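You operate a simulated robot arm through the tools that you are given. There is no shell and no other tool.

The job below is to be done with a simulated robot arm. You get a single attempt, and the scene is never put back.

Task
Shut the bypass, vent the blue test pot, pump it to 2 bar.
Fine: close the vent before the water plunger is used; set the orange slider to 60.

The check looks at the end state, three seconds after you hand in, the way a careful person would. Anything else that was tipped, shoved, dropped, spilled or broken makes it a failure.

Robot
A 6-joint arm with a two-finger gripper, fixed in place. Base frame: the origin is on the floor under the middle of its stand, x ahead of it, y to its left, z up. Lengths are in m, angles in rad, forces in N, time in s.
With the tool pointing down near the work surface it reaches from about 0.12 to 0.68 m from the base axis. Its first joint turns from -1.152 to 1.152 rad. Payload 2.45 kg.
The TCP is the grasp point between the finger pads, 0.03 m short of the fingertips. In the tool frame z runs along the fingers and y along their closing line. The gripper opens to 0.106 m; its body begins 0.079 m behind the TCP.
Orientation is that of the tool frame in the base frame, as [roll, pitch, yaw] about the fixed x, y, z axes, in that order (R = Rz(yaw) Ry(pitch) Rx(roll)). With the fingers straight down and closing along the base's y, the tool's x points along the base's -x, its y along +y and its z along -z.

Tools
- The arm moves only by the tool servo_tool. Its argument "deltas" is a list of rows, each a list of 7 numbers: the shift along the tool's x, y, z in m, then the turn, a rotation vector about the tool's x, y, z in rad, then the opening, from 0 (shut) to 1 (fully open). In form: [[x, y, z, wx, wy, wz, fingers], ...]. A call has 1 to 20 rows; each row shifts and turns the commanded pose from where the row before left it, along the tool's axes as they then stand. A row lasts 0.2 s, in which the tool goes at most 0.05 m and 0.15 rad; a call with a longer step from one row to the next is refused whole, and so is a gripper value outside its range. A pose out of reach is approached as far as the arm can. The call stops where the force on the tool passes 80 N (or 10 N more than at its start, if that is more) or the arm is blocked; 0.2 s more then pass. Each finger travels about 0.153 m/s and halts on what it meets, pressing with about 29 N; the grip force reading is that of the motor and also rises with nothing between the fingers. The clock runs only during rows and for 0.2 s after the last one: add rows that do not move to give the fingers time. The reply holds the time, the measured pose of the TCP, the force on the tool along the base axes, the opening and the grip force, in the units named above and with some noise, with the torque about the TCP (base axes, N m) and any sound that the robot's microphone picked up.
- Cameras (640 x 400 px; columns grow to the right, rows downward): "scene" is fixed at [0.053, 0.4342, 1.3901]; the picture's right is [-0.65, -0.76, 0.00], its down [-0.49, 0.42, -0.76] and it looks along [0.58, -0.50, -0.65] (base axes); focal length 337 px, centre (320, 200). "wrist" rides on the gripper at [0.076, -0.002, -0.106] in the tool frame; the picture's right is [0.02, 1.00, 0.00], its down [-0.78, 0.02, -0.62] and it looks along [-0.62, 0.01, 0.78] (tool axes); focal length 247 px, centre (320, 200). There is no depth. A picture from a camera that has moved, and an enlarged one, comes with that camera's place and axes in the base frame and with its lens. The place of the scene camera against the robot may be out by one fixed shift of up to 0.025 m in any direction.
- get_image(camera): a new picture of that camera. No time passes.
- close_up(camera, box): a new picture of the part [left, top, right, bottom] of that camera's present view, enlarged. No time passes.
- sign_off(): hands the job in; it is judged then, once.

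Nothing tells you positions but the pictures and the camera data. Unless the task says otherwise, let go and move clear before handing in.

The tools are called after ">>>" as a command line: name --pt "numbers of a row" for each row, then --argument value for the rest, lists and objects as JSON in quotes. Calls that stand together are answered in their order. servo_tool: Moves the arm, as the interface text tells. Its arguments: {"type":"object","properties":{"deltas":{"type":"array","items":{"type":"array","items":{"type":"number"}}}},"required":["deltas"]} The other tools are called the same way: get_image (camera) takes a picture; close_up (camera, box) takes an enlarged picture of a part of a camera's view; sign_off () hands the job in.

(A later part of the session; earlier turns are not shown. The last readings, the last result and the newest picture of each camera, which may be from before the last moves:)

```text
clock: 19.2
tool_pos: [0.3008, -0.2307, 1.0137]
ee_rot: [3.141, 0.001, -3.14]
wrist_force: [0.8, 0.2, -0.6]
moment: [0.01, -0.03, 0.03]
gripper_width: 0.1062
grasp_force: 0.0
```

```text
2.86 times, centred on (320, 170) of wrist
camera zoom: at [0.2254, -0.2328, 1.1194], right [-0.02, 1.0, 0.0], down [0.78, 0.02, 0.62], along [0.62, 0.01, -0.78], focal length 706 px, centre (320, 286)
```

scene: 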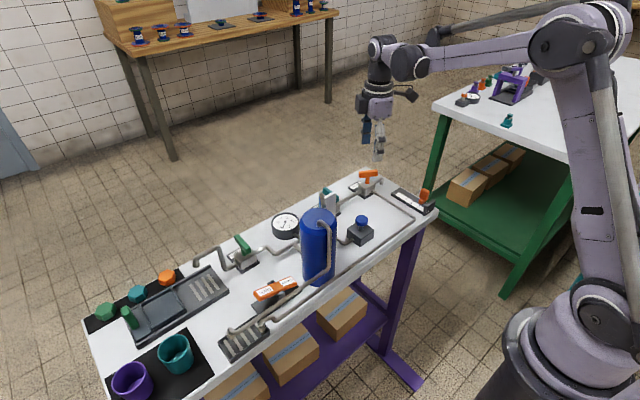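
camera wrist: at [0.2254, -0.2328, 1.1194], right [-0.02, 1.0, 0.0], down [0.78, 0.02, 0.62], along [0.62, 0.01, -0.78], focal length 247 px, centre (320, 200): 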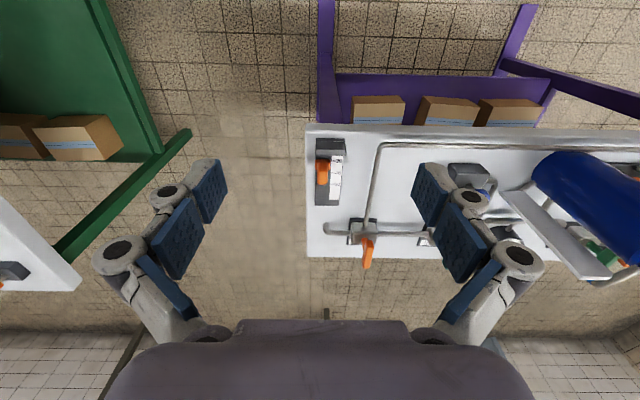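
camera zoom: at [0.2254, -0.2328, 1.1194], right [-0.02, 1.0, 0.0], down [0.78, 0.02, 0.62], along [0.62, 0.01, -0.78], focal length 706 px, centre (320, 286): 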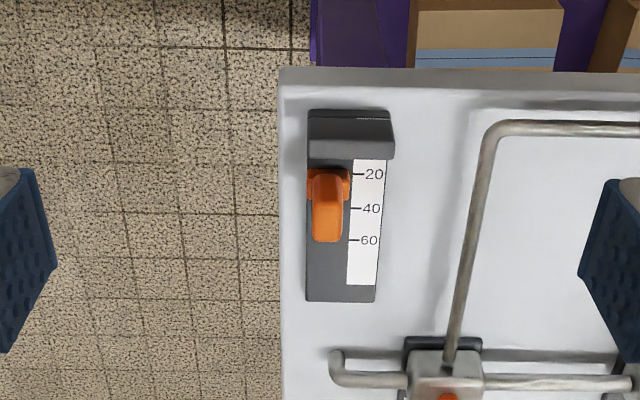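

>>> servo_tool --pt "-0.015 -0.02 0.03 0 0 0 1" --pt "-0.015 -0.02 0.03 0 0 0 1" --pt "0 0 0 0 0 0 1"

>>> close_up --camera "wrist" --box '[310, 100, 400, 220]'

>>> servo_tool --pt "0 0.04 0 0 0 0 1" --pt "0 0.04 0 0 0 0 1" --pt "0 0 0 0 0 0 1"

>>> close_up --camera "wrist" --box '[230, 100, 320, 220]'

```text
clock: 20.0
tool_pos: [0.3317, -0.2703, 0.9522]
ee_rot: [3.141, 0.001, -3.14]
wrist_force: [0.7, 0.4, -0.7]
moment: [-0.02, 0.02, -0.01]
gripper_width: 0.1059
grasp_force: 0.0
```

```text
3.33 times, centred on (355, 160) of wrist
camera zoom: at [0.2558, -0.2737, 1.059], right [-0.02, 1.0, 0.0], down [0.78, 0.02, 0.62], along [0.62, 0.01, -0.78], focal length 823 px, centre (203, 333)
```

zoom: 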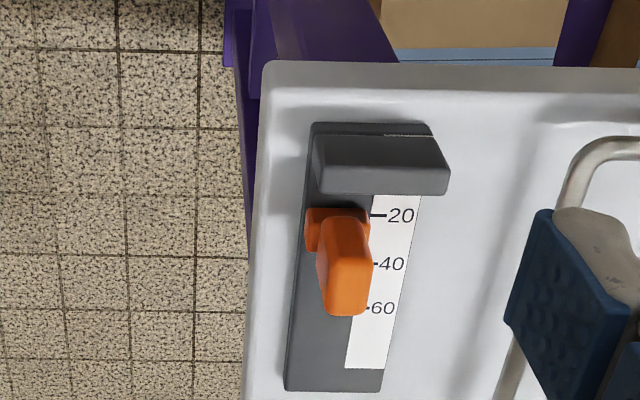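

```text
clock: 20.8
tool_pos: [0.332, -0.1925, 0.9549]
ee_rot: [-3.14, 0.002, -3.14]
wrist_force: [0.3, -0.4, -0.3]
moment: [-0.02, -0.01, 0.0]
gripper_width: 0.1059
grasp_force: 0.0
```

```text
3.33 times, centred on (275, 160) of wrist
camera zoom: at [0.2561, -0.1933, 1.0607], right [-0.02, 1.0, 0.0], down [0.78, 0.02, 0.62], along [0.62, 0.01, -0.78], focal length 823 px, centre (470, 333)
```

zoom: 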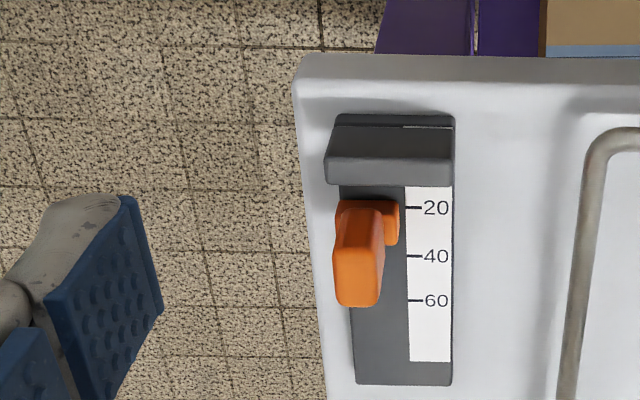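

The slider knob tops out at about (0.401, -0.225, 0.855). The scale runs 1 mm per unit, with 20 at x≈0.400 and 60 at x≈0.4405, and the knob reads about 22. I'll go above the knob and check before lowering.

>>> servo_tool --pt "-0.035 -0.016 0 0 0 0 0.7" --pt "-0.035 -0.0165 0.0 0 0 0 0.7" --pt "0 0 0.025 0 0 0 0.7" --pt "0 0 0 0 0 0 0.7"

>>> get_image --camera "wrist"

>>> close_up --camera "wrist" --box '[260, 60, 380, 200]'

>>> close_up --camera "scene" --box '[370, 130, 470, 220]'

```text
clock: 21.8
tool_pos: [0.4007, -0.2226, 0.9307]
ee_rot: [-3.14, 0.001, -3.141]
wrist_force: [0.2, 1.1, 0.6]
moment: [-0.04, -0.01, 0.04]
gripper_width: 0.0743
grasp_force: 0.0
```

```text
taken
camera wrist: at [0.3244, -0.2241, 1.0356], right [-0.02, 1.0, 0.0], down [0.78, 0.02, 0.62], along [0.62, 0.01, -0.78], focal length 247 px, centre (320, 200)
```

wrist: 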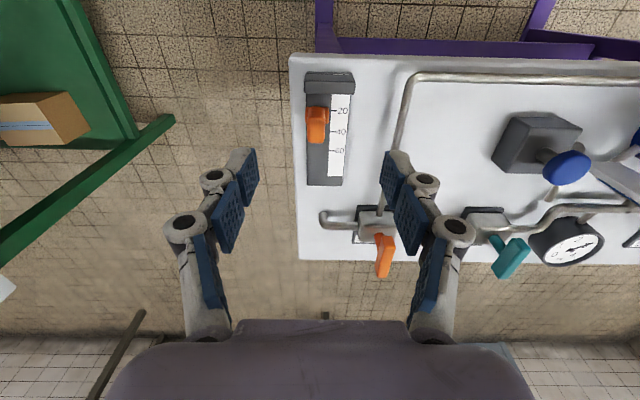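

```text
2.86 times, centred on (320, 130) of wrist
camera zoom: at [0.3244, -0.2241, 1.0356], right [-0.02, 1.0, 0.0], down [0.78, 0.02, 0.62], along [0.62, 0.01, -0.78], focal length 706 px, centre (320, 400)
```

zoom: 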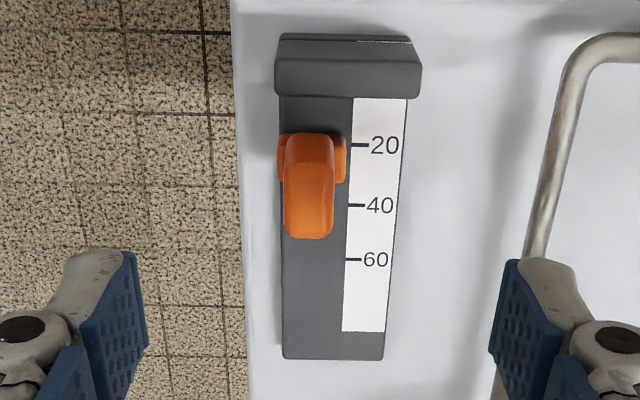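

```text
4.44 times, centred on (420, 175) of scene
camera zoom: at [0.053, 0.4342, 1.3901], right [-0.65, -0.76, 0.0], down [-0.49, 0.42, -0.76], along [0.58, -0.5, -0.65], focal length 1497 px, centre (-124, 311)
```

zoom: 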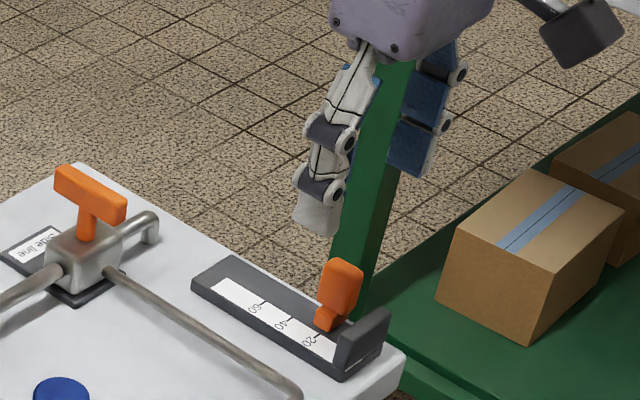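

The knob's top is centred at about (0.401, -0.225), almost under the gripper. I'll shift 3 mm in y, lower so the tips stop above the slider's foot, and close.

>>> servo_tool --pt "-0.001 -0.0028 0.02 0 0 0 0.7" --pt "0 0 0.02 0 0 0 0.7" --pt "0 0 0.02 0 0 0 0.7" --pt "0 0 0.0145 0 0 0 0.7" --pt "0 0 0 0 0 0 0.5" --pt "0 0 0 0 0 0 0.3" --pt "0 0 0 0 0 0 0.15" --pt "0 0 0 0 0 0 0.0" --pt "0 0 0 0 0 0 0.0"

>>> close_up --camera "wrist" --box '[230, 60, 410, 220]'

>>> close_up --camera "scene" --box '[380, 150, 450, 220]'

```text
clock: 23.8
tool_pos: [0.4036, -0.2247, 0.8552]
ee_rot: [-3.141, 0.003, -3.14]
wrist_force: [0.0, -0.7, -5.0]
moment: [-0.03, -0.04, -0.06]
gripper_width: 0.0135
grasp_force: 39.4
```

```text
2.50 times, centred on (320, 140) of wrist
camera zoom: at [0.3265, -0.2272, 0.9612], right [-0.02, 1.0, 0.0], down [0.78, 0.02, 0.62], along [0.62, 0.01, -0.78], focal length 617 px, centre (320, 350)
```

zoom: 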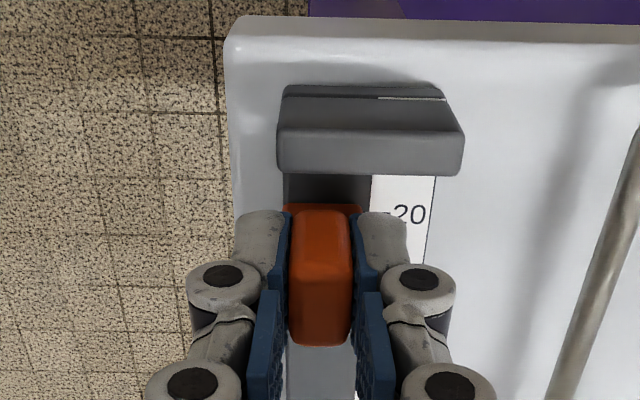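

```text
5.71 times, centred on (415, 185) of scene
camera zoom: at [0.0531, 0.4342, 1.3901], right [-0.65, -0.76, 0.0], down [-0.49, 0.42, -0.76], along [0.58, -0.5, -0.65], focal length 1925 px, centre (-223, 286)
```

zoom: 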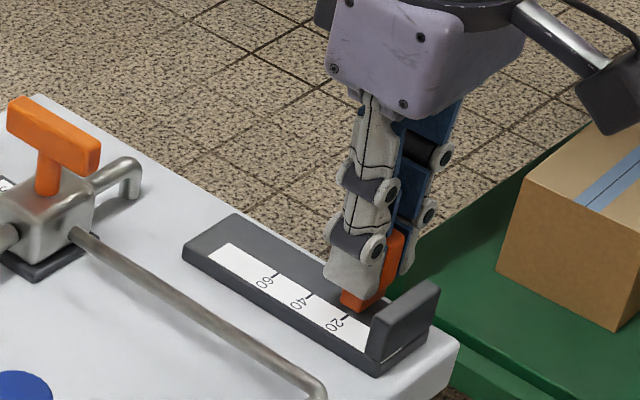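

The knob is gripped. I'll draw it about 38 mm away from the robot, in small steps, to reach 60.

>>> servo_tool --pt "-0.008 0 0 0 0 0 0" --pt "-0.01 0 0 0 0 0 0" --pt "-0.01 0 0 0 0 0 0" --pt "-0.01 0 0 0 0 0 0" --pt "0 0 0 0 0 0 0"

>>> close_up --camera "wrist" --box '[230, 60, 410, 220]'

>>> close_up --camera "scene" --box '[380, 150, 450, 220]'

```text
clock: 25.0
tool_pos: [0.441, -0.2243, 0.8555]
ee_rot: [-3.14, 0.002, -3.138]
wrist_force: [0.5, -8.1, -23.9]
moment: [-0.2, 0.08, -0.04]
gripper_width: 0.0131
grasp_force: 40.1
```

```text
2.50 times, centred on (320, 140) of wrist
camera zoom: at [0.3647, -0.227, 0.9613], right [-0.02, 1.0, 0.0], down [0.78, 0.02, 0.62], along [0.62, 0.01, -0.78], focal length 617 px, centre (320, 350)
```

zoom: 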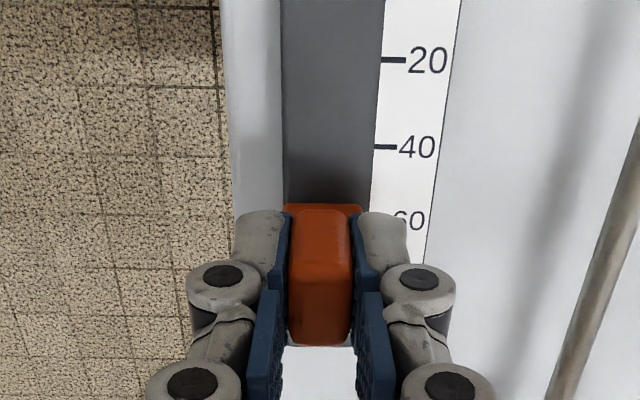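

```text
5.71 times, centred on (415, 185) of scene
camera zoom: at [0.0534, 0.4338, 1.3902], right [-0.65, -0.76, 0.0], down [-0.49, 0.42, -0.76], along [0.58, -0.5, -0.65], focal length 1925 px, centre (-223, 286)
```

zoom: 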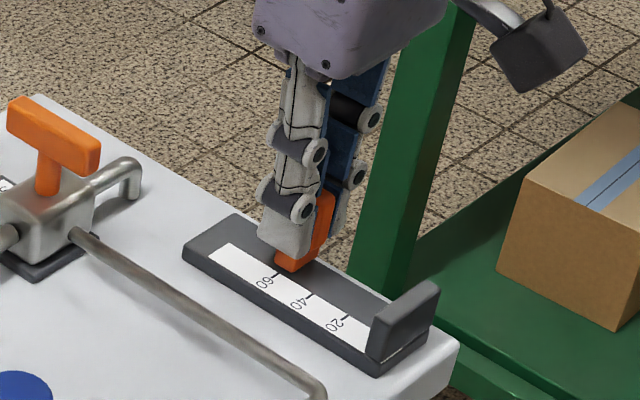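

It moved 38 mm smoothly. I'll release, lift clear and read the scale from several viewpoints.

>>> servo_tool --pt "0 0 0 0 0 0 0.3" --pt "0 0 0 0 0 0 0.6" --pt "0 0 0 0 0 0 0.7" --pt "0 0 -0.03 0 0 0 0.7" --pt "0.03 0 -0.045 0 0 0 1" --pt "0.04 0 0 0 0 0 1" --pt "0.04 0 0 0 0 0 1" --pt "0 0 0 0 0 0 1"

>>> get_image --camera "wrist"

>>> close_up --camera "wrist" --box '[280, 80, 380, 220]'

>>> close_up --camera "wrist" --box '[300, 140, 360, 210]'

>>> close_up --camera "scene" --box '[385, 175, 440, 220]'

```text
refused: row 5 steps farther than a row can; nothing moved
```

```text
taken
camera wrist: at [0.3647, -0.227, 0.9613], right [-0.02, 1.0, 0.0], down [0.78, 0.02, 0.62], along [0.62, 0.01, -0.78], focal length 247 px, centre (320, 200)
```

wrist: 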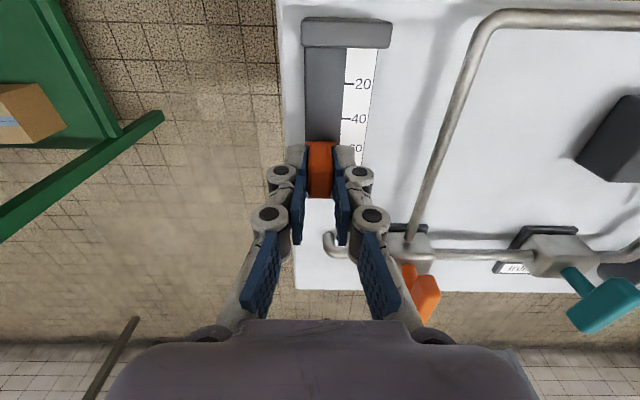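

```text
2.86 times, centred on (330, 150) of wrist
camera zoom: at [0.3647, -0.227, 0.9613], right [-0.02, 1.0, 0.0], down [0.78, 0.02, 0.62], along [0.62, 0.01, -0.78], focal length 706 px, centre (291, 343)
```

zoom: 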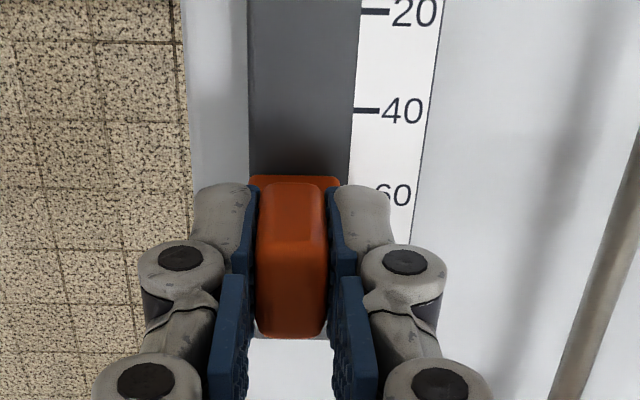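

```text
5.71 times, centred on (330, 175) of wrist
camera zoom: at [0.3647, -0.227, 0.9613], right [-0.02, 1.0, 0.0], down [0.78, 0.02, 0.62], along [0.62, 0.01, -0.78], focal length 1411 px, centre (263, 343)
```

zoom: 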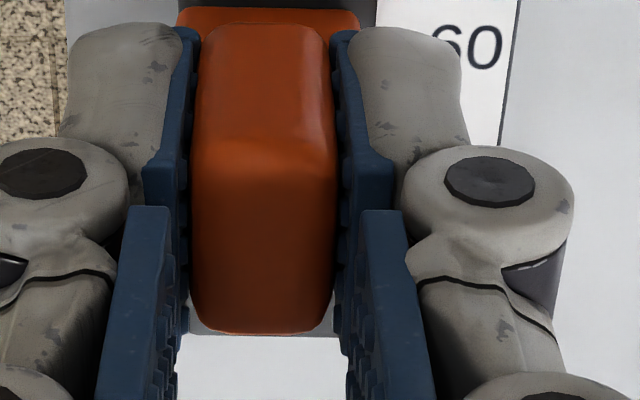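

```text
8.89 times, centred on (412, 198) of scene
camera zoom: at [0.0534, 0.4338, 1.3902], right [-0.65, -0.76, 0.0], down [-0.49, 0.42, -0.76], along [0.58, -0.5, -0.65], focal length 2994 px, centre (-502, 222)
```

zoom: 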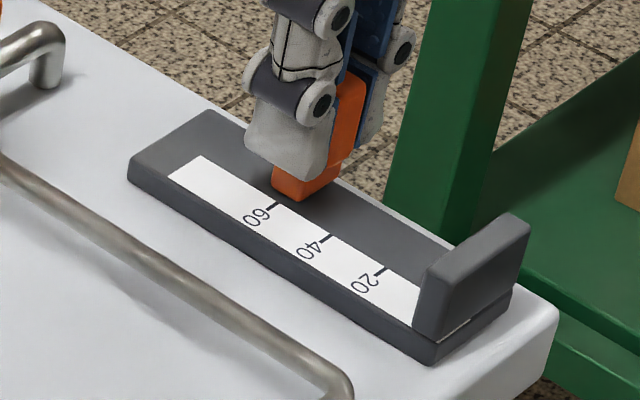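

That call was refused because one row was too long, so nothing moved. I'll repeat the release with shorter steps.

>>> servo_tool --pt "0 0 0 0 0 0 0.3" --pt "0 0 0 0 0 0 0.6" --pt "0 0 0 0 0 0 0.7" --pt "0 0 -0.03 0 0 0 0.7" --pt "0.0 0 -0.045 0 0 0 1" --pt "0.04 0 0 0 0 0 1" --pt "0.04 0 0 0 0 0 1" --pt "0 0 0 0 0 0 1"

>>> get_image --camera "wrist"

>>> close_up --camera "wrist" --box '[280, 80, 380, 220]'

>>> close_up --camera "wrist" --box '[295, 120, 355, 190]'

>>> close_up --camera "scene" --box '[385, 175, 440, 220]'

```text
clock: 26.8
tool_pos: [0.3614, -0.2236, 0.9316]
ee_rot: [-3.141, 0.002, -3.141]
wrist_force: [0.7, 0.1, 0.1]
moment: [-0.02, 0.03, 0.0]
gripper_width: 0.1059
grasp_force: 0.0
```

```text
taken
camera wrist: at [0.2852, -0.2266, 1.0378], right [-0.02, 1.0, 0.0], down [0.78, 0.02, 0.62], along [0.62, 0.01, -0.78], focal length 247 px, centre (320, 200)
```

wrist: 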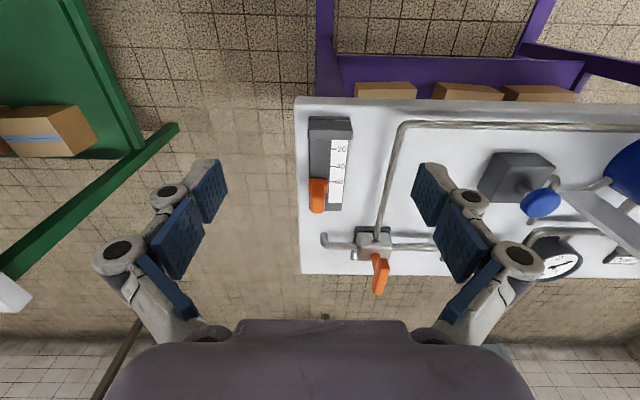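

```text
2.86 times, centred on (330, 150) of wrist
camera zoom: at [0.2852, -0.2266, 1.0378], right [-0.02, 1.0, 0.0], down [0.78, 0.02, 0.62], along [0.62, 0.01, -0.78], focal length 706 px, centre (291, 343)
```

zoom: 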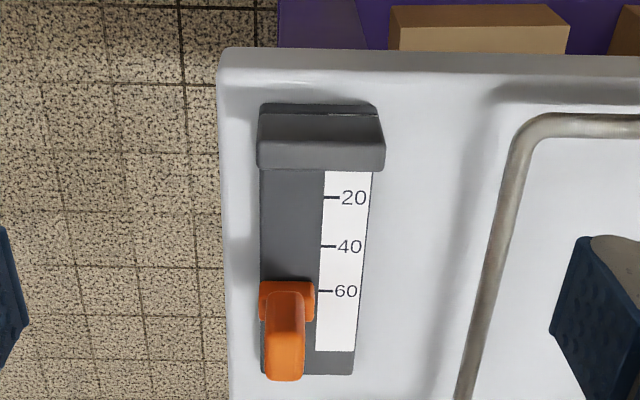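

```text
5.71 times, centred on (325, 155) of wrist
camera zoom: at [0.2852, -0.2266, 1.0378], right [-0.02, 1.0, 0.0], down [0.78, 0.02, 0.62], along [0.62, 0.01, -0.78], focal length 1411 px, centre (291, 457)
```

zoom: 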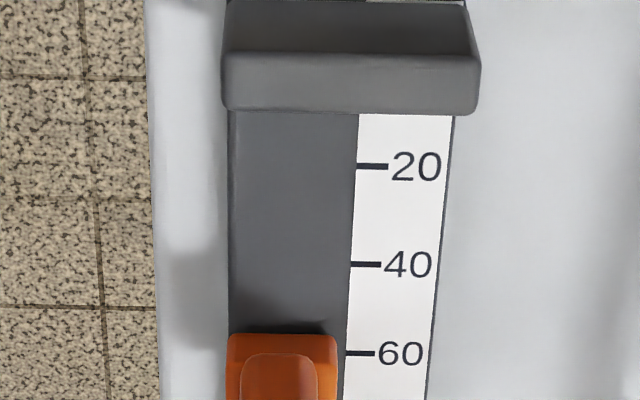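

```text
8.89 times, centred on (412, 198) of scene
camera zoom: at [0.053, 0.4342, 1.3901], right [-0.65, -0.76, 0.0], down [-0.49, 0.42, -0.76], along [0.58, -0.5, -0.65], focal length 2994 px, centre (-502, 222)
```

zoom: 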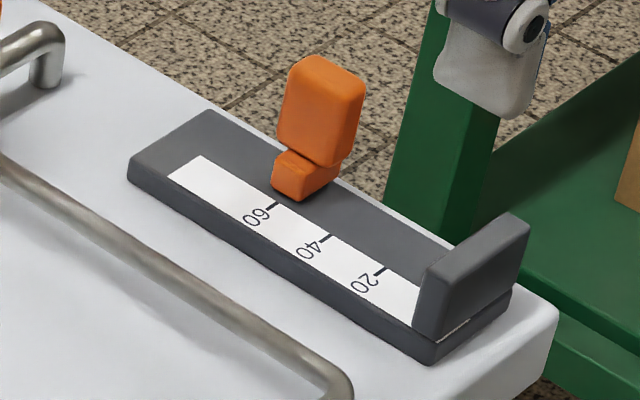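

>>> close_up --camera "scene" --box '[408, 184, 428, 200]'

>>> close_up --camera "wrist" --box '[305, 165, 345, 215]'

```text
16.00 times, centred on (418, 192) of scene
camera zoom: at [0.053, 0.4342, 1.3901], right [-0.65, -0.76, 0.0], down [-0.49, 0.42, -0.76], along [0.58, -0.5, -0.65], focal length 5389 px, centre (-1248, 328)
```

zoom: 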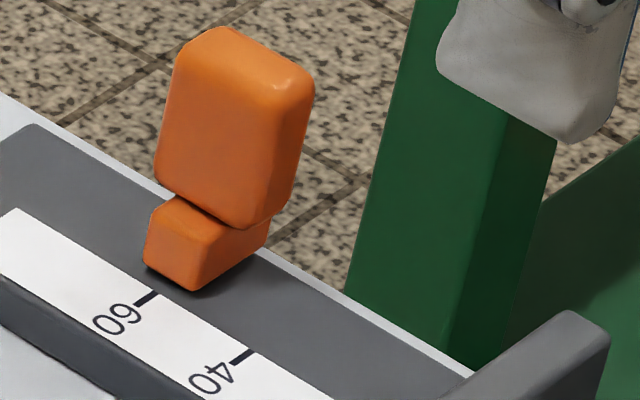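

```text
8.00 times, centred on (325, 190) of wrist
camera zoom: at [0.2852, -0.2266, 1.0378], right [-0.02, 1.0, 0.0], down [0.78, 0.02, 0.62], along [0.62, 0.01, -0.78], focal length 1976 px, centre (280, 280)
```

zoom: 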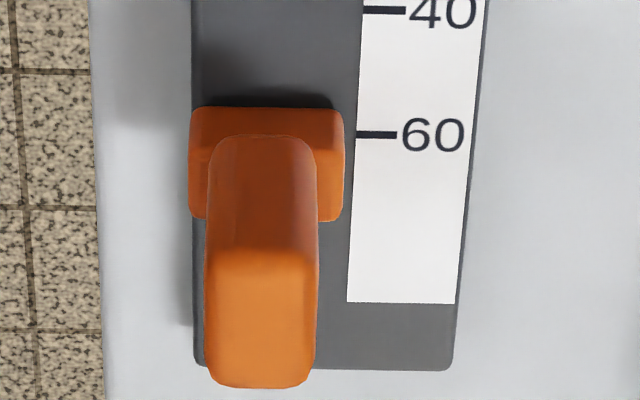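

From here the slider's foot looks centred a touch past 60, around 61–62. I'll move so the camera looks almost straight down on it for a view without parallax.

>>> servo_tool --pt "0 0 -0.03 0 0 0 1" --pt "-0.035 0 0 0 0 0 1" --pt "-0.035 0 0 0 0 0 1" --pt "-0.035 0 0 0 0 0 1" --pt "-0.035 0 0 0 0 0 1" --pt "0 0 0 0 0 0 1" --pt "0 0 0 0 0 0 1"

>>> close_up --camera "wrist" --box '[280, 0, 380, 60]'

>>> get_image --camera "wrist"

```text
clock: 28.4
tool_pos: [0.5, -0.224, 0.9617]
ee_rot: [3.14, 0.003, -3.14]
wrist_force: [-0.6, 0.0, 0.2]
moment: [-0.01, 0.01, 0.0]
gripper_width: 0.106
grasp_force: 0.1
```

```text
6.40 times, centred on (330, 30) of wrist
camera zoom: at [0.4244, -0.2261, 1.0676], right [-0.02, 1.0, 0.0], down [0.78, 0.02, 0.62], along [0.62, 0.01, -0.78], focal length 1581 px, centre (256, 1288)
```

zoom: 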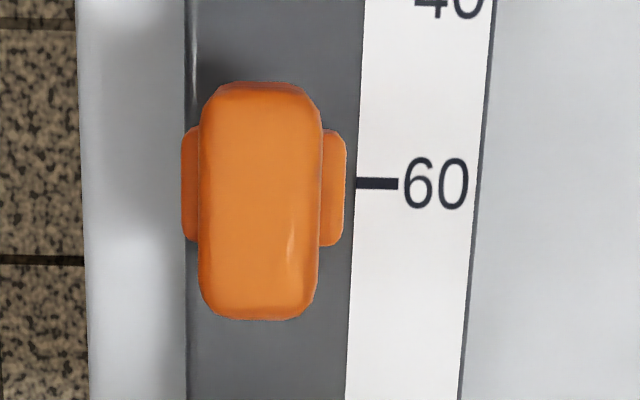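

```text
taken
camera wrist: at [0.4244, -0.2261, 1.0676], right [-0.02, 1.0, 0.0], down [0.78, 0.02, 0.62], along [0.62, 0.01, -0.78], focal length 247 px, centre (320, 200)
```

wrist: 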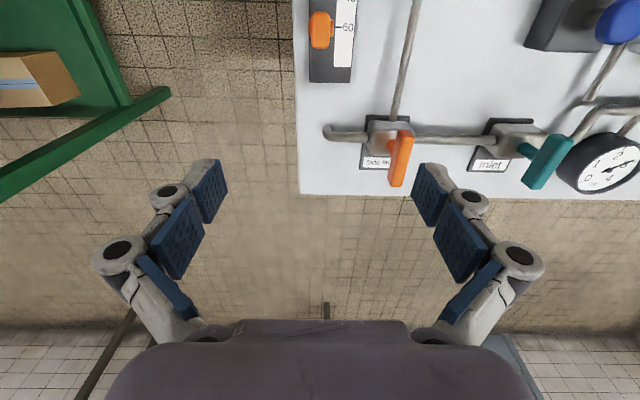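

Seen almost from above, the slider's foot is centred on the 60 mark, so it is done. Next is the vent rocker, so I'll raise the arm well above the pot and go look at it from two sides.

>>> servo_tool --pt "0 0 -0.045 0 0 0 1" --pt "0 0 -0.045 0 0 0 1" --pt "0 0 -0.045 0 0 0 1" --pt "0.02 0.045 0 0 0 0 1" --pt "0.02 0.045 0 0 0 0 1" --pt "0.02 0.045 0 0 0 0 1" --pt "0.02 0.045 0 0 0 0 1" --pt "0.02 0.045 0 0 0 0 1" --pt "0.02 0.045 0 0 0 0 1" --pt "0.02 0.045 0 0 0 0 1" --pt "0.02 0.045 0 0 0 0 1" --pt "0.01 0.044 0 0 0 0 1" --pt "0 0 0 0 0 0 1"

>>> get_image --camera "wrist"

>>> close_up --camera "wrist" --box '[290, 90, 410, 210]'

>>> servo_tool --pt "0 0.045 0 0 0 0 1" --pt "0 0.045 0 0 0 0 1" --pt "0 0 0 0 0 0 1"

>>> get_image --camera "wrist"

>>> close_up --camera "wrist" --box '[230, 90, 350, 210]'

```text
clock: 31.2
tool_pos: [0.3286, 0.1782, 1.0948]
ee_rot: [-3.141, 0.002, -3.14]
wrist_force: [-0.3, -0.6, -0.4]
moment: [0.02, -0.02, 0.04]
gripper_width: 0.1061
grasp_force: 0.0
```

```text
taken
camera wrist: at [0.2523, 0.1766, 1.2016], right [-0.02, 1.0, 0.0], down [0.78, 0.02, 0.62], along [0.62, 0.01, -0.78], focal length 247 px, centre (320, 200)
```

wrist: 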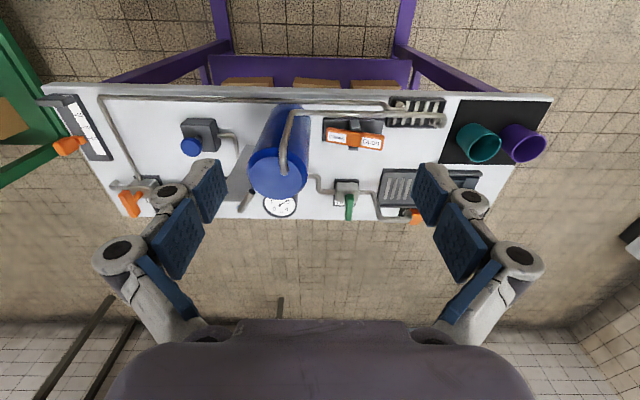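

```text
3.33 times, centred on (350, 150) of wrist
camera zoom: at [0.2523, 0.1766, 1.2016], right [-0.02, 1.0, 0.0], down [0.78, 0.02, 0.62], along [0.62, 0.01, -0.78], focal length 823 px, centre (220, 367)
```

zoom: 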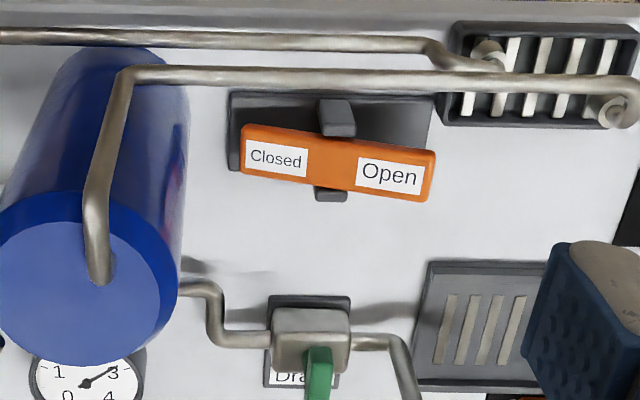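

```text
clock: 32.0
tool_pos: [0.3297, 0.2694, 1.096]
ee_rot: [-3.141, 0.002, -3.138]
wrist_force: [-0.3, 0.5, 0.1]
moment: [0.03, 0.01, 0.03]
gripper_width: 0.1059
grasp_force: 0.1
```

```text
taken
camera wrist: at [0.2532, 0.2682, 1.2023], right [-0.02, 1.0, 0.0], down [0.78, 0.02, 0.62], along [0.62, 0.01, -0.78], focal length 247 px, centre (320, 200)
```

wrist: 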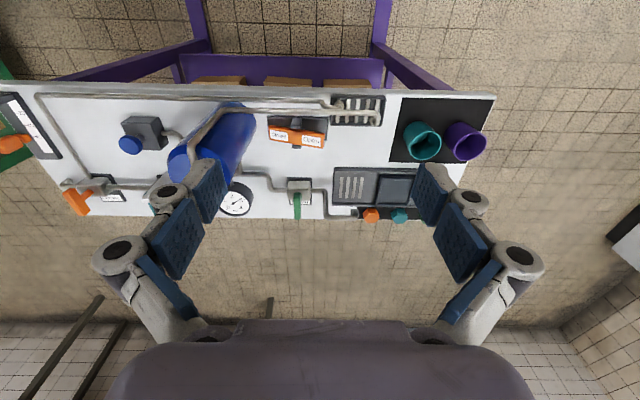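

```text
3.33 times, centred on (290, 150) of wrist
camera zoom: at [0.2532, 0.2682, 1.2023], right [-0.02, 1.0, 0.0], down [0.78, 0.02, 0.62], along [0.62, 0.01, -0.78], focal length 823 px, centre (420, 367)
```

zoom: 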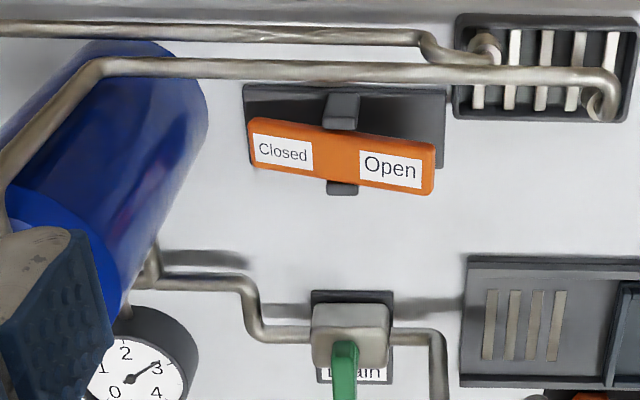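

The rocker stands with its "Closed" end low (y≈0.206, z≈0.833) and its "Open" end high (y≈0.258, z≈0.850), at x≈0.418. I'll close the fingers and move above the Open end.

>>> servo_tool --pt "-0.03 -0.0025 0.02 0 0 0 0.5" --pt "-0.03 -0.0025 0.03 0 0 0 0" --pt "-0.028 -0.0024 0.035 0 0 0 0" --pt "0 0 0.04 0 0 0 0" --pt "0 0 0.025 0 0 0 0" --pt "0 0 0 0 0 0 0" --pt "0 0 0 0 0 0 0"

>>> get_image --camera "wrist"

>>> close_up --camera "scene" --box '[220, 200, 340, 310]'

```text
clock: 33.6
tool_pos: [0.4166, 0.2615, 0.9466]
ee_rot: [3.141, 0.003, -3.139]
wrist_force: [0.1, 0.6, -0.2]
moment: [0.01, -0.03, 0.01]
gripper_width: 0.0
grasp_force: 28.6
```

```text
taken
camera wrist: at [0.3417, 0.2592, 1.0521], right [-0.02, 1.0, 0.0], down [0.78, 0.02, 0.62], along [0.62, 0.01, -0.78], focal length 247 px, centre (320, 200)
```

wrist: 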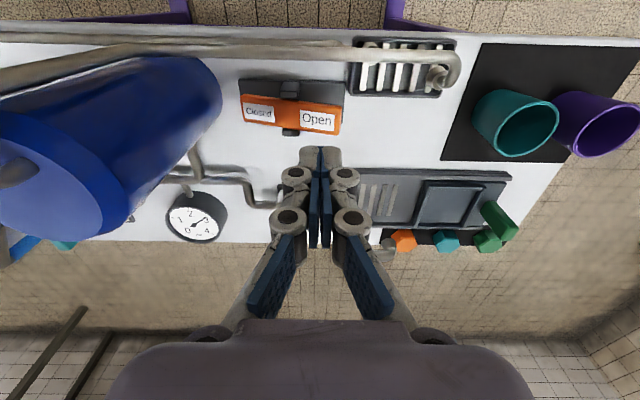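

```text
3.64 times, centred on (280, 255) of scene
camera zoom: at [0.053, 0.4342, 1.3901], right [-0.65, -0.76, 0.0], down [-0.49, 0.42, -0.76], along [0.58, -0.5, -0.65], focal length 1225 px, centre (466, 0)
```

zoom: 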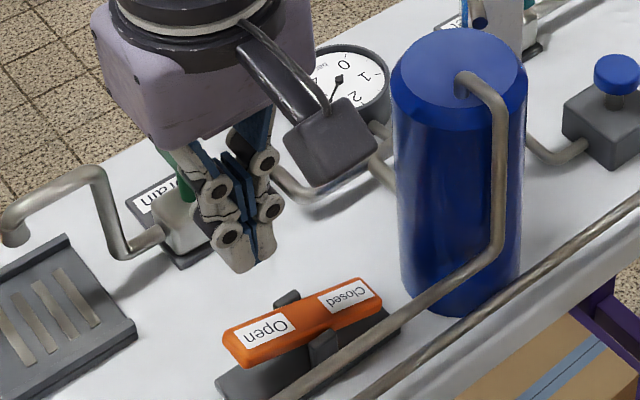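

The fingertips are right above the Open label. I'll lower, then press in small steps.

>>> servo_tool --pt "-0.001 0 0.02 0 0 0 0" --pt "0 0 0.02 0 0 0 0" --pt "0 0 0.018 0 0 0 0" --pt "0 0 0.004 0 0 0 0" --pt "0 0 0.004 0 0 0 0" --pt "0 0 0.004 0 0 0 0"

>>> close_up --camera "scene" --box '[220, 200, 340, 310]'

```text
clock: 35.0
tool_pos: [0.4193, 0.2616, 0.8744]
ee_rot: [-3.141, 0.002, -3.14]
wrist_force: [0.9, 0.1, 1.2]
moment: [0.0, -0.01, -0.02]
gripper_width: 0.0
grasp_force: 28.7
```

```text
3.64 times, centred on (280, 255) of scene
camera zoom: at [0.053, 0.4342, 1.3901], right [-0.65, -0.76, 0.0], down [-0.49, 0.42, -0.76], along [0.58, -0.5, -0.65], focal length 1225 px, centre (466, 0)
```

zoom: 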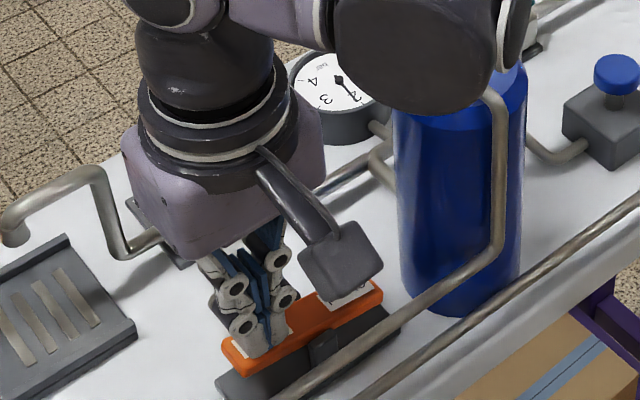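

The needle has already started to fall, so the rocker is moving over. I'll press a little further and watch the gauge.

>>> servo_tool --pt "0 0 0.003 0 0 0 0" --pt "0 0 0.003 0 0 0 0" --pt "0 0 0.003 0 0 0 0" --pt "0 0 0.003 0 0 0 0" --pt "0 0 0 0 0 0 0"

>>> close_up --camera "scene" --box '[220, 200, 340, 310]'

```text
clock: 36.2
tool_pos: [0.4188, 0.2611, 0.8638]
ee_rot: [3.141, 0.002, -3.139]
wrist_force: [0.4, 0.4, 0.0]
moment: [-0.02, 0.03, 0.01]
gripper_width: 0.0
grasp_force: 28.2
```

```text
3.64 times, centred on (280, 255) of scene
camera zoom: at [0.053, 0.4342, 1.3901], right [-0.65, -0.76, 0.0], down [-0.49, 0.42, -0.76], along [0.58, -0.5, -0.65], focal length 1225 px, centre (466, 0)
```

zoom: 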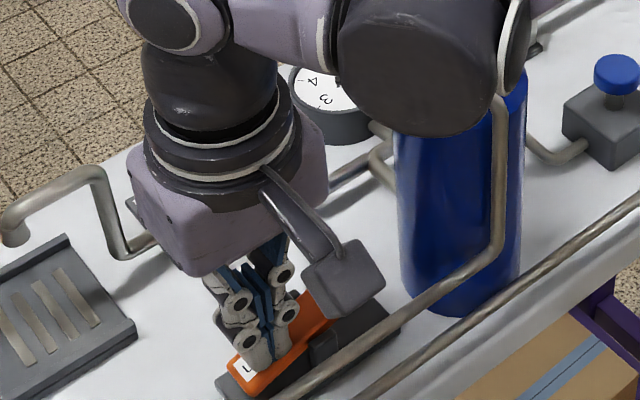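

The rocker has tipped over and the tool feels no load. I'll lift clear and check the rocker and the gauge.

>>> servo_tool --pt "0 0 -0.03 0 0 0 0" --pt "0 0 -0.04 0 0 0 0" --pt "0 0 -0.045 0 0 0 0" --pt "0.0 0 -0.045 0 0 0 0" --pt "0.045 0 0 0 0 0 0" --pt "0.045 0 0 0 0 0 0" --pt "0 0 0 0 0 0 0"

>>> get_image --camera "scene"

>>> close_up --camera "scene" --box '[220, 200, 340, 310]'

>>> get_image --camera "wrist"

>>> close_up --camera "wrist" --box '[210, 90, 350, 210]'

```text
clock: 37.8
tool_pos: [0.3283, 0.2634, 1.0218]
ee_rot: [-3.14, 0.003, -3.139]
wrist_force: [0.5, -0.2, -0.5]
moment: [-0.01, -0.01, 0.05]
gripper_width: 0.0
grasp_force: 28.5
```

```text
taken
```

scene: 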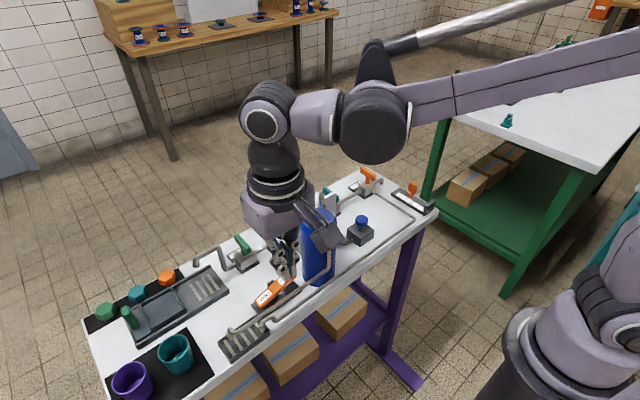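

```text
3.64 times, centred on (280, 255) of scene
camera zoom: at [0.053, 0.4342, 1.3901], right [-0.65, -0.76, 0.0], down [-0.49, 0.42, -0.76], along [0.58, -0.5, -0.65], focal length 1225 px, centre (466, 0)
```

zoom: 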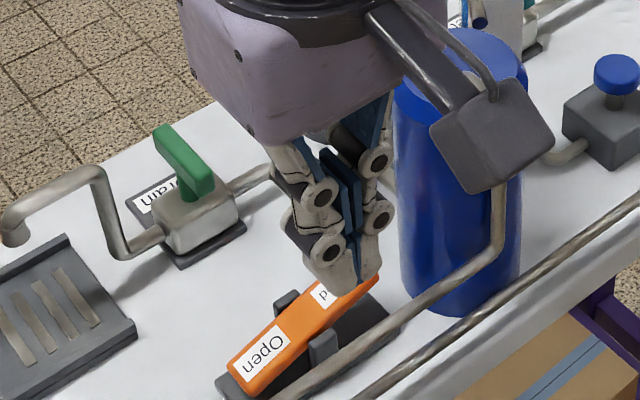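

```text
taken
camera wrist: at [0.2516, 0.2605, 1.1289], right [-0.02, 1.0, 0.0], down [0.78, 0.02, 0.62], along [0.62, 0.01, -0.78], focal length 247 px, centre (320, 200)
```

wrist: 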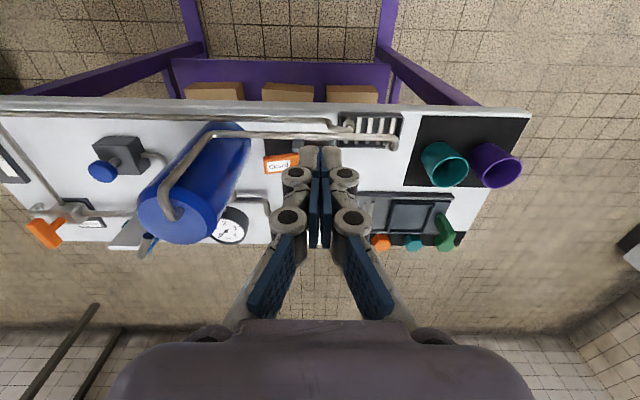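

```text
3.33 times, centred on (280, 150) of wrist
camera zoom: at [0.2516, 0.2605, 1.1289], right [-0.02, 1.0, 0.0], down [0.78, 0.02, 0.62], along [0.62, 0.01, -0.78], focal length 823 px, centre (453, 367)
```

zoom: 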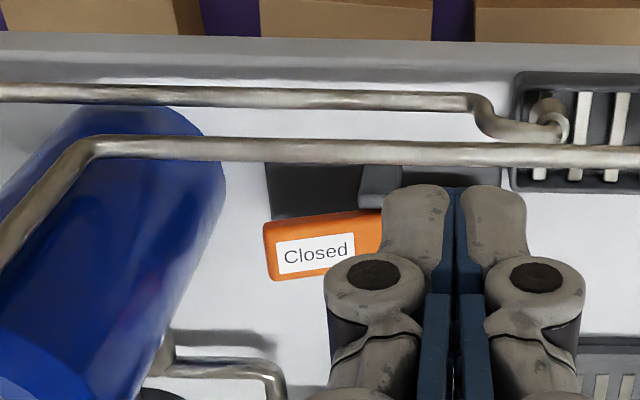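

The vent is open: the Open end is down and the Closed end is up. I'll read the gauge now.

>>> close_up --camera "wrist" --box '[200, 200, 260, 250]'

```text
8.00 times, centred on (230, 225) of wrist
camera zoom: at [0.2516, 0.2605, 1.1289], right [-0.02, 1.0, 0.0], down [0.78, 0.02, 0.62], along [0.62, 0.01, -0.78], focal length 1976 px, centre (1040, 0)
```

zoom: 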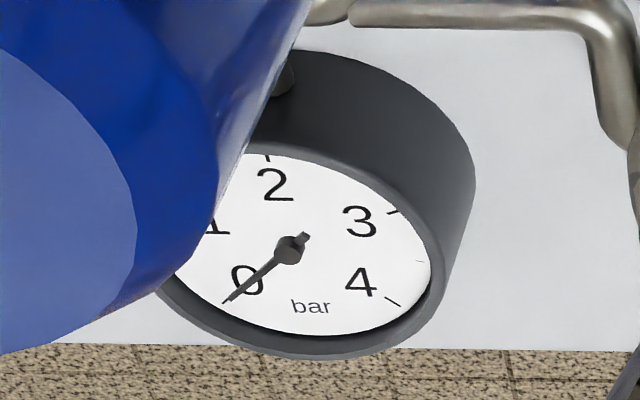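

The gauge reads 0, so the pot is vented. To close the vent I'll press the raised Closed end near y≈0.20. I'll lean the gripper body about 20° away from the pot so it keeps clear.

>>> servo_tool --pt "0 0 0 0.1167 0 0 0" --pt "0 0 0 0.1167 0 0 0" --pt "0 0 0 0.1167 0 0 0" --pt "-0.03 -0.0096 0.0254 0 0 0 0" --pt "-0.03 -0.0096 0.0254 0 0 0 0" --pt "-0.0297 -0.0096 0.0254 0 0 0 0" --pt "0 0 0 0 0 0 0" --pt "0 0 0 0 0 0 0"

>>> get_image --camera "wrist"

>>> close_up --camera "scene" --box '[220, 180, 360, 310]'

```text
clock: 39.6
tool_pos: [0.4187, 0.2112, 0.9608]
ee_rot: [-2.79, 0.003, -3.139]
wrist_force: [0.2, -0.5, -0.2]
moment: [-0.03, 0.01, 0.03]
gripper_width: 0.0
grasp_force: 28.7
```

```text
taken
camera wrist: at [0.3428, 0.2452, 1.0619], right [-0.02, 0.94, -0.34], down [0.78, 0.23, 0.58], along [0.62, -0.26, -0.74], focal length 247 px, centre (320, 200)
```

wrist: 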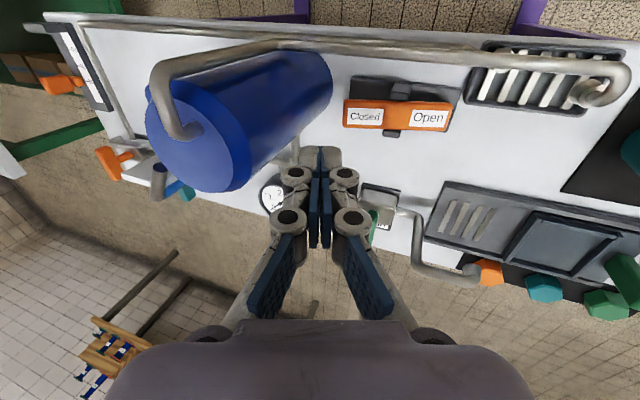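

```text
3.08 times, centred on (290, 245) of scene
camera zoom: at [0.053, 0.4342, 1.3901], right [-0.65, -0.76, 0.0], down [-0.49, 0.42, -0.76], along [0.58, -0.5, -0.65], focal length 1036 px, centre (412, 62)
```

zoom: 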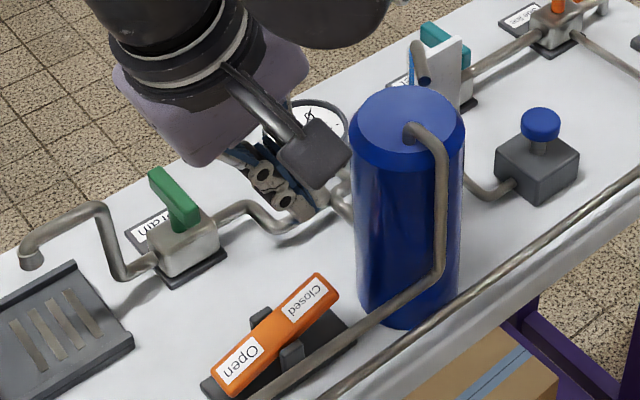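

The raised Closed label is right below the leaning fingertips and the body is well away from the pot. I'll lower straight down and press gently.

>>> servo_tool --pt "0 0.0103 0.0282 0 0 0 0" --pt "0 0.0103 0.0282 0 0 0 0" --pt "0 0.0062 0.0169 0 0 0 0" --pt "0 0.00137 0.00376 0 0 0 0" --pt "0 0.00137 0.00376 0 0 0 0" --pt "0 0.00137 0.00376 0 0 0 0" --pt "0 0 0 0 0 0 0"

>>> close_up --camera "scene" --box '[220, 180, 360, 310]'

>>> close_up --camera "wrist" --box '[250, 60, 450, 220]'

```text
clock: 41.2
tool_pos: [0.4191, 0.2085, 0.8716]
ee_rot: [-2.79, 0.002, -3.14]
wrist_force: [-0.1, 0.4, 0.2]
moment: [0.03, 0.01, 0.02]
gripper_width: 0.0001
grasp_force: 28.4
```

```text
3.08 times, centred on (290, 245) of scene
camera zoom: at [0.053, 0.4342, 1.3901], right [-0.65, -0.76, 0.0], down [-0.49, 0.42, -0.76], along [0.58, -0.5, -0.65], focal length 1036 px, centre (412, 62)
```

zoom: 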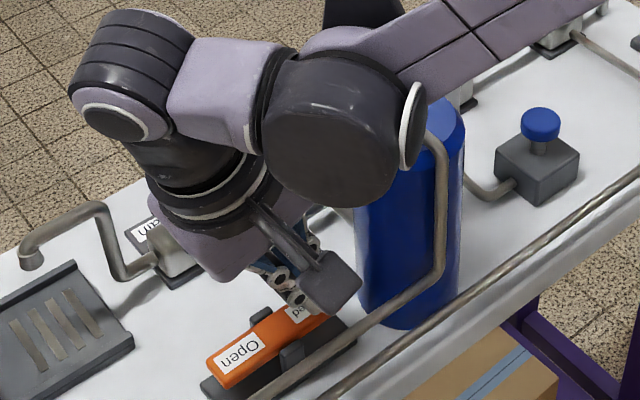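

```text
2.50 times, centred on (350, 140) of wrist
camera zoom: at [0.3423, 0.2435, 0.9718], right [-0.02, 0.94, -0.34], down [0.78, 0.23, 0.58], along [0.62, -0.26, -0.74], focal length 617 px, centre (245, 350)
```

zoom: 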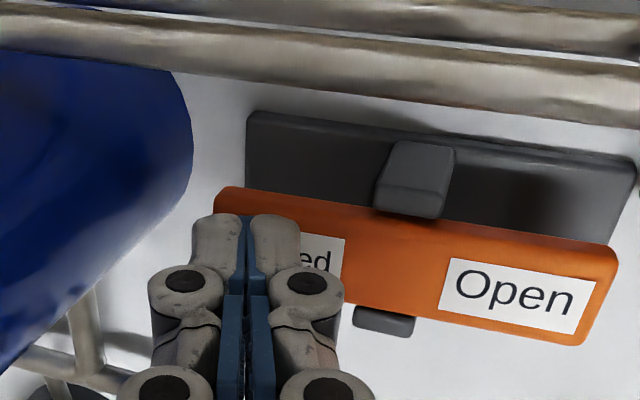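

The rocker has flipped back, with the Open end raised. I'll press another 3 mm to make sure it is seated, then lift away and inspect.

>>> servo_tool --pt "0 0.00103 0.00282 0 0 0 0" --pt "0 0.00103 0.00282 0 0 0 0" --pt "0 0 0 0 0 0 0" --pt "0 -0.0103 -0.0282 0 0 0 0" --pt "0 -0.0137 -0.0376 0 0 0 0" --pt "0 -0.0137 -0.0376 0 0 0 0" --pt "0 -0.0137 -0.0376 0 0 0 0" --pt "0 0 0 0 0 0 0"

>>> get_image --camera "wrist"

>>> close_up --camera "wrist" --box '[280, 70, 460, 190]'

>>> close_up --camera "scene" --box '[220, 200, 340, 310]'

```text
clock: 43.0
tool_pos: [0.4166, 0.2109, 1.0172]
ee_rot: [-2.792, 0.001, -3.14]
wrist_force: [0.0, -0.6, -0.3]
moment: [-0.02, -0.01, -0.02]
gripper_width: 0.0002
grasp_force: 28.1
```

```text
taken
camera wrist: at [0.3397, 0.245, 1.117], right [-0.02, 0.94, -0.34], down [0.78, 0.23, 0.58], along [0.62, -0.26, -0.74], focal length 247 px, centre (320, 200)
```

wrist: 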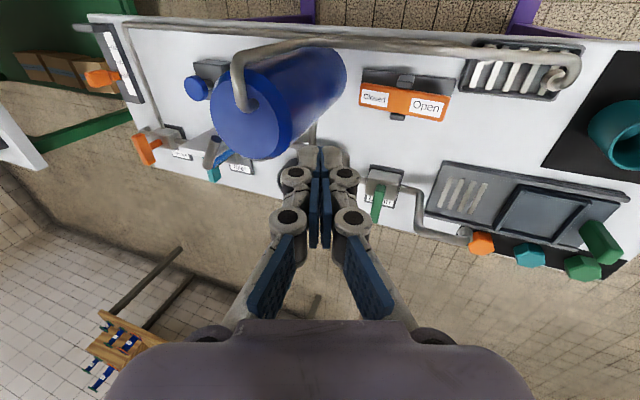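

```text
3.33 times, centred on (370, 130) of wrist
camera zoom: at [0.3397, 0.245, 1.117], right [-0.02, 0.94, -0.34], down [0.78, 0.23, 0.58], along [0.62, -0.26, -0.74], focal length 823 px, centre (153, 433)
```

zoom: 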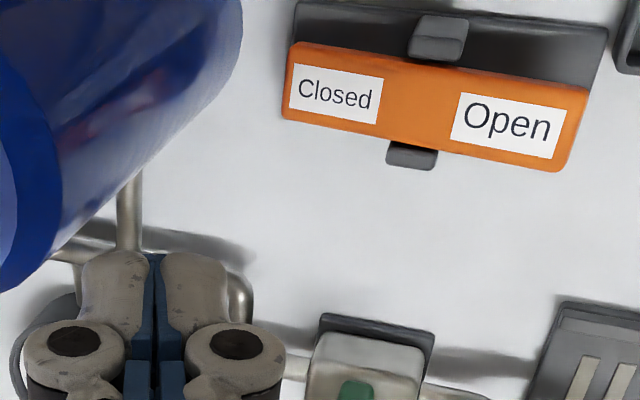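

```text
3.64 times, centred on (280, 255) of scene
camera zoom: at [0.053, 0.4342, 1.3901], right [-0.65, -0.76, 0.0], down [-0.49, 0.42, -0.76], along [0.58, -0.5, -0.65], focal length 1225 px, centre (466, 0)
```

zoom: 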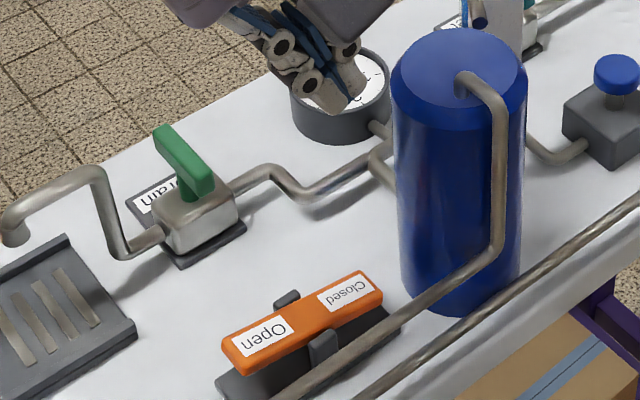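

The vent is closed again and looks as it did at the start. Now I'll straighten the tool, rise over the pot and go above the blue plunger cap at about (0.427, -0.016).

>>> servo_tool --pt "0 0 -0.03 -0.1167 0 0 0" --pt "0 0 -0.03 -0.1167 0 0 0" --pt "0 0 -0.01 -0.1167 0 0 0" --pt "-0.002 -0.045 0 0 0 0 0" --pt "-0.002 -0.045 0 0 0 0 0" --pt "-0.002 -0.045 0 0 0 0 0" --pt "-0.002 -0.045 0 0 0 0 0" --pt "-0.002 -0.045 0 0 0 0 0" --pt "0 0 0 0 0 0 0"

>>> get_image --camera "wrist"

>>> get_image --camera "scene"

>>> close_up --camera "scene" --box '[270, 200, 330, 240]'

```text
clock: 45.0
tool_pos: [0.428, 0.0031, 1.081]
ee_rot: [3.14, 0.003, -3.141]
wrist_force: [0.2, 0.2, -0.2]
moment: [0.01, 0.0, 0.02]
gripper_width: 0.0
grasp_force: 29.0
```

```text
taken
camera wrist: at [0.3511, 0.0011, 1.1873], right [-0.02, 1.0, 0.0], down [0.78, 0.02, 0.62], along [0.62, 0.01, -0.78], focal length 247 px, centre (320, 200)
```

wrist: 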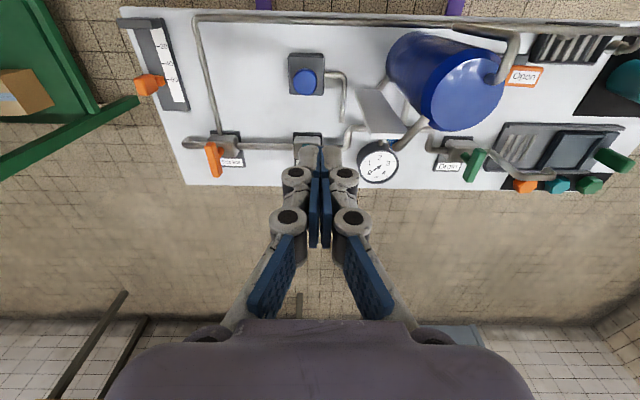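

```text
taken
```

scene: 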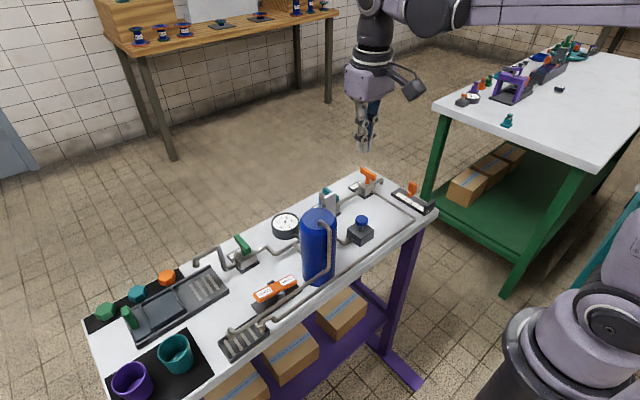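

```text
10.00 times, centred on (300, 220) of scene
camera zoom: at [0.053, 0.4342, 1.3901], right [-0.65, -0.76, 0.0], down [-0.49, 0.42, -0.76], along [0.58, -0.5, -0.65], focal length 3368 px, centre (520, 0)
```

zoom: 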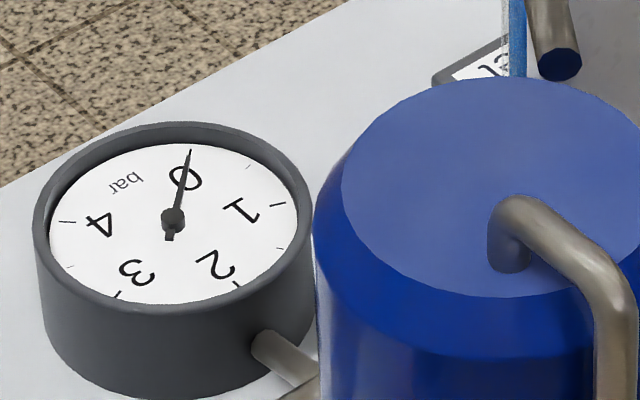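

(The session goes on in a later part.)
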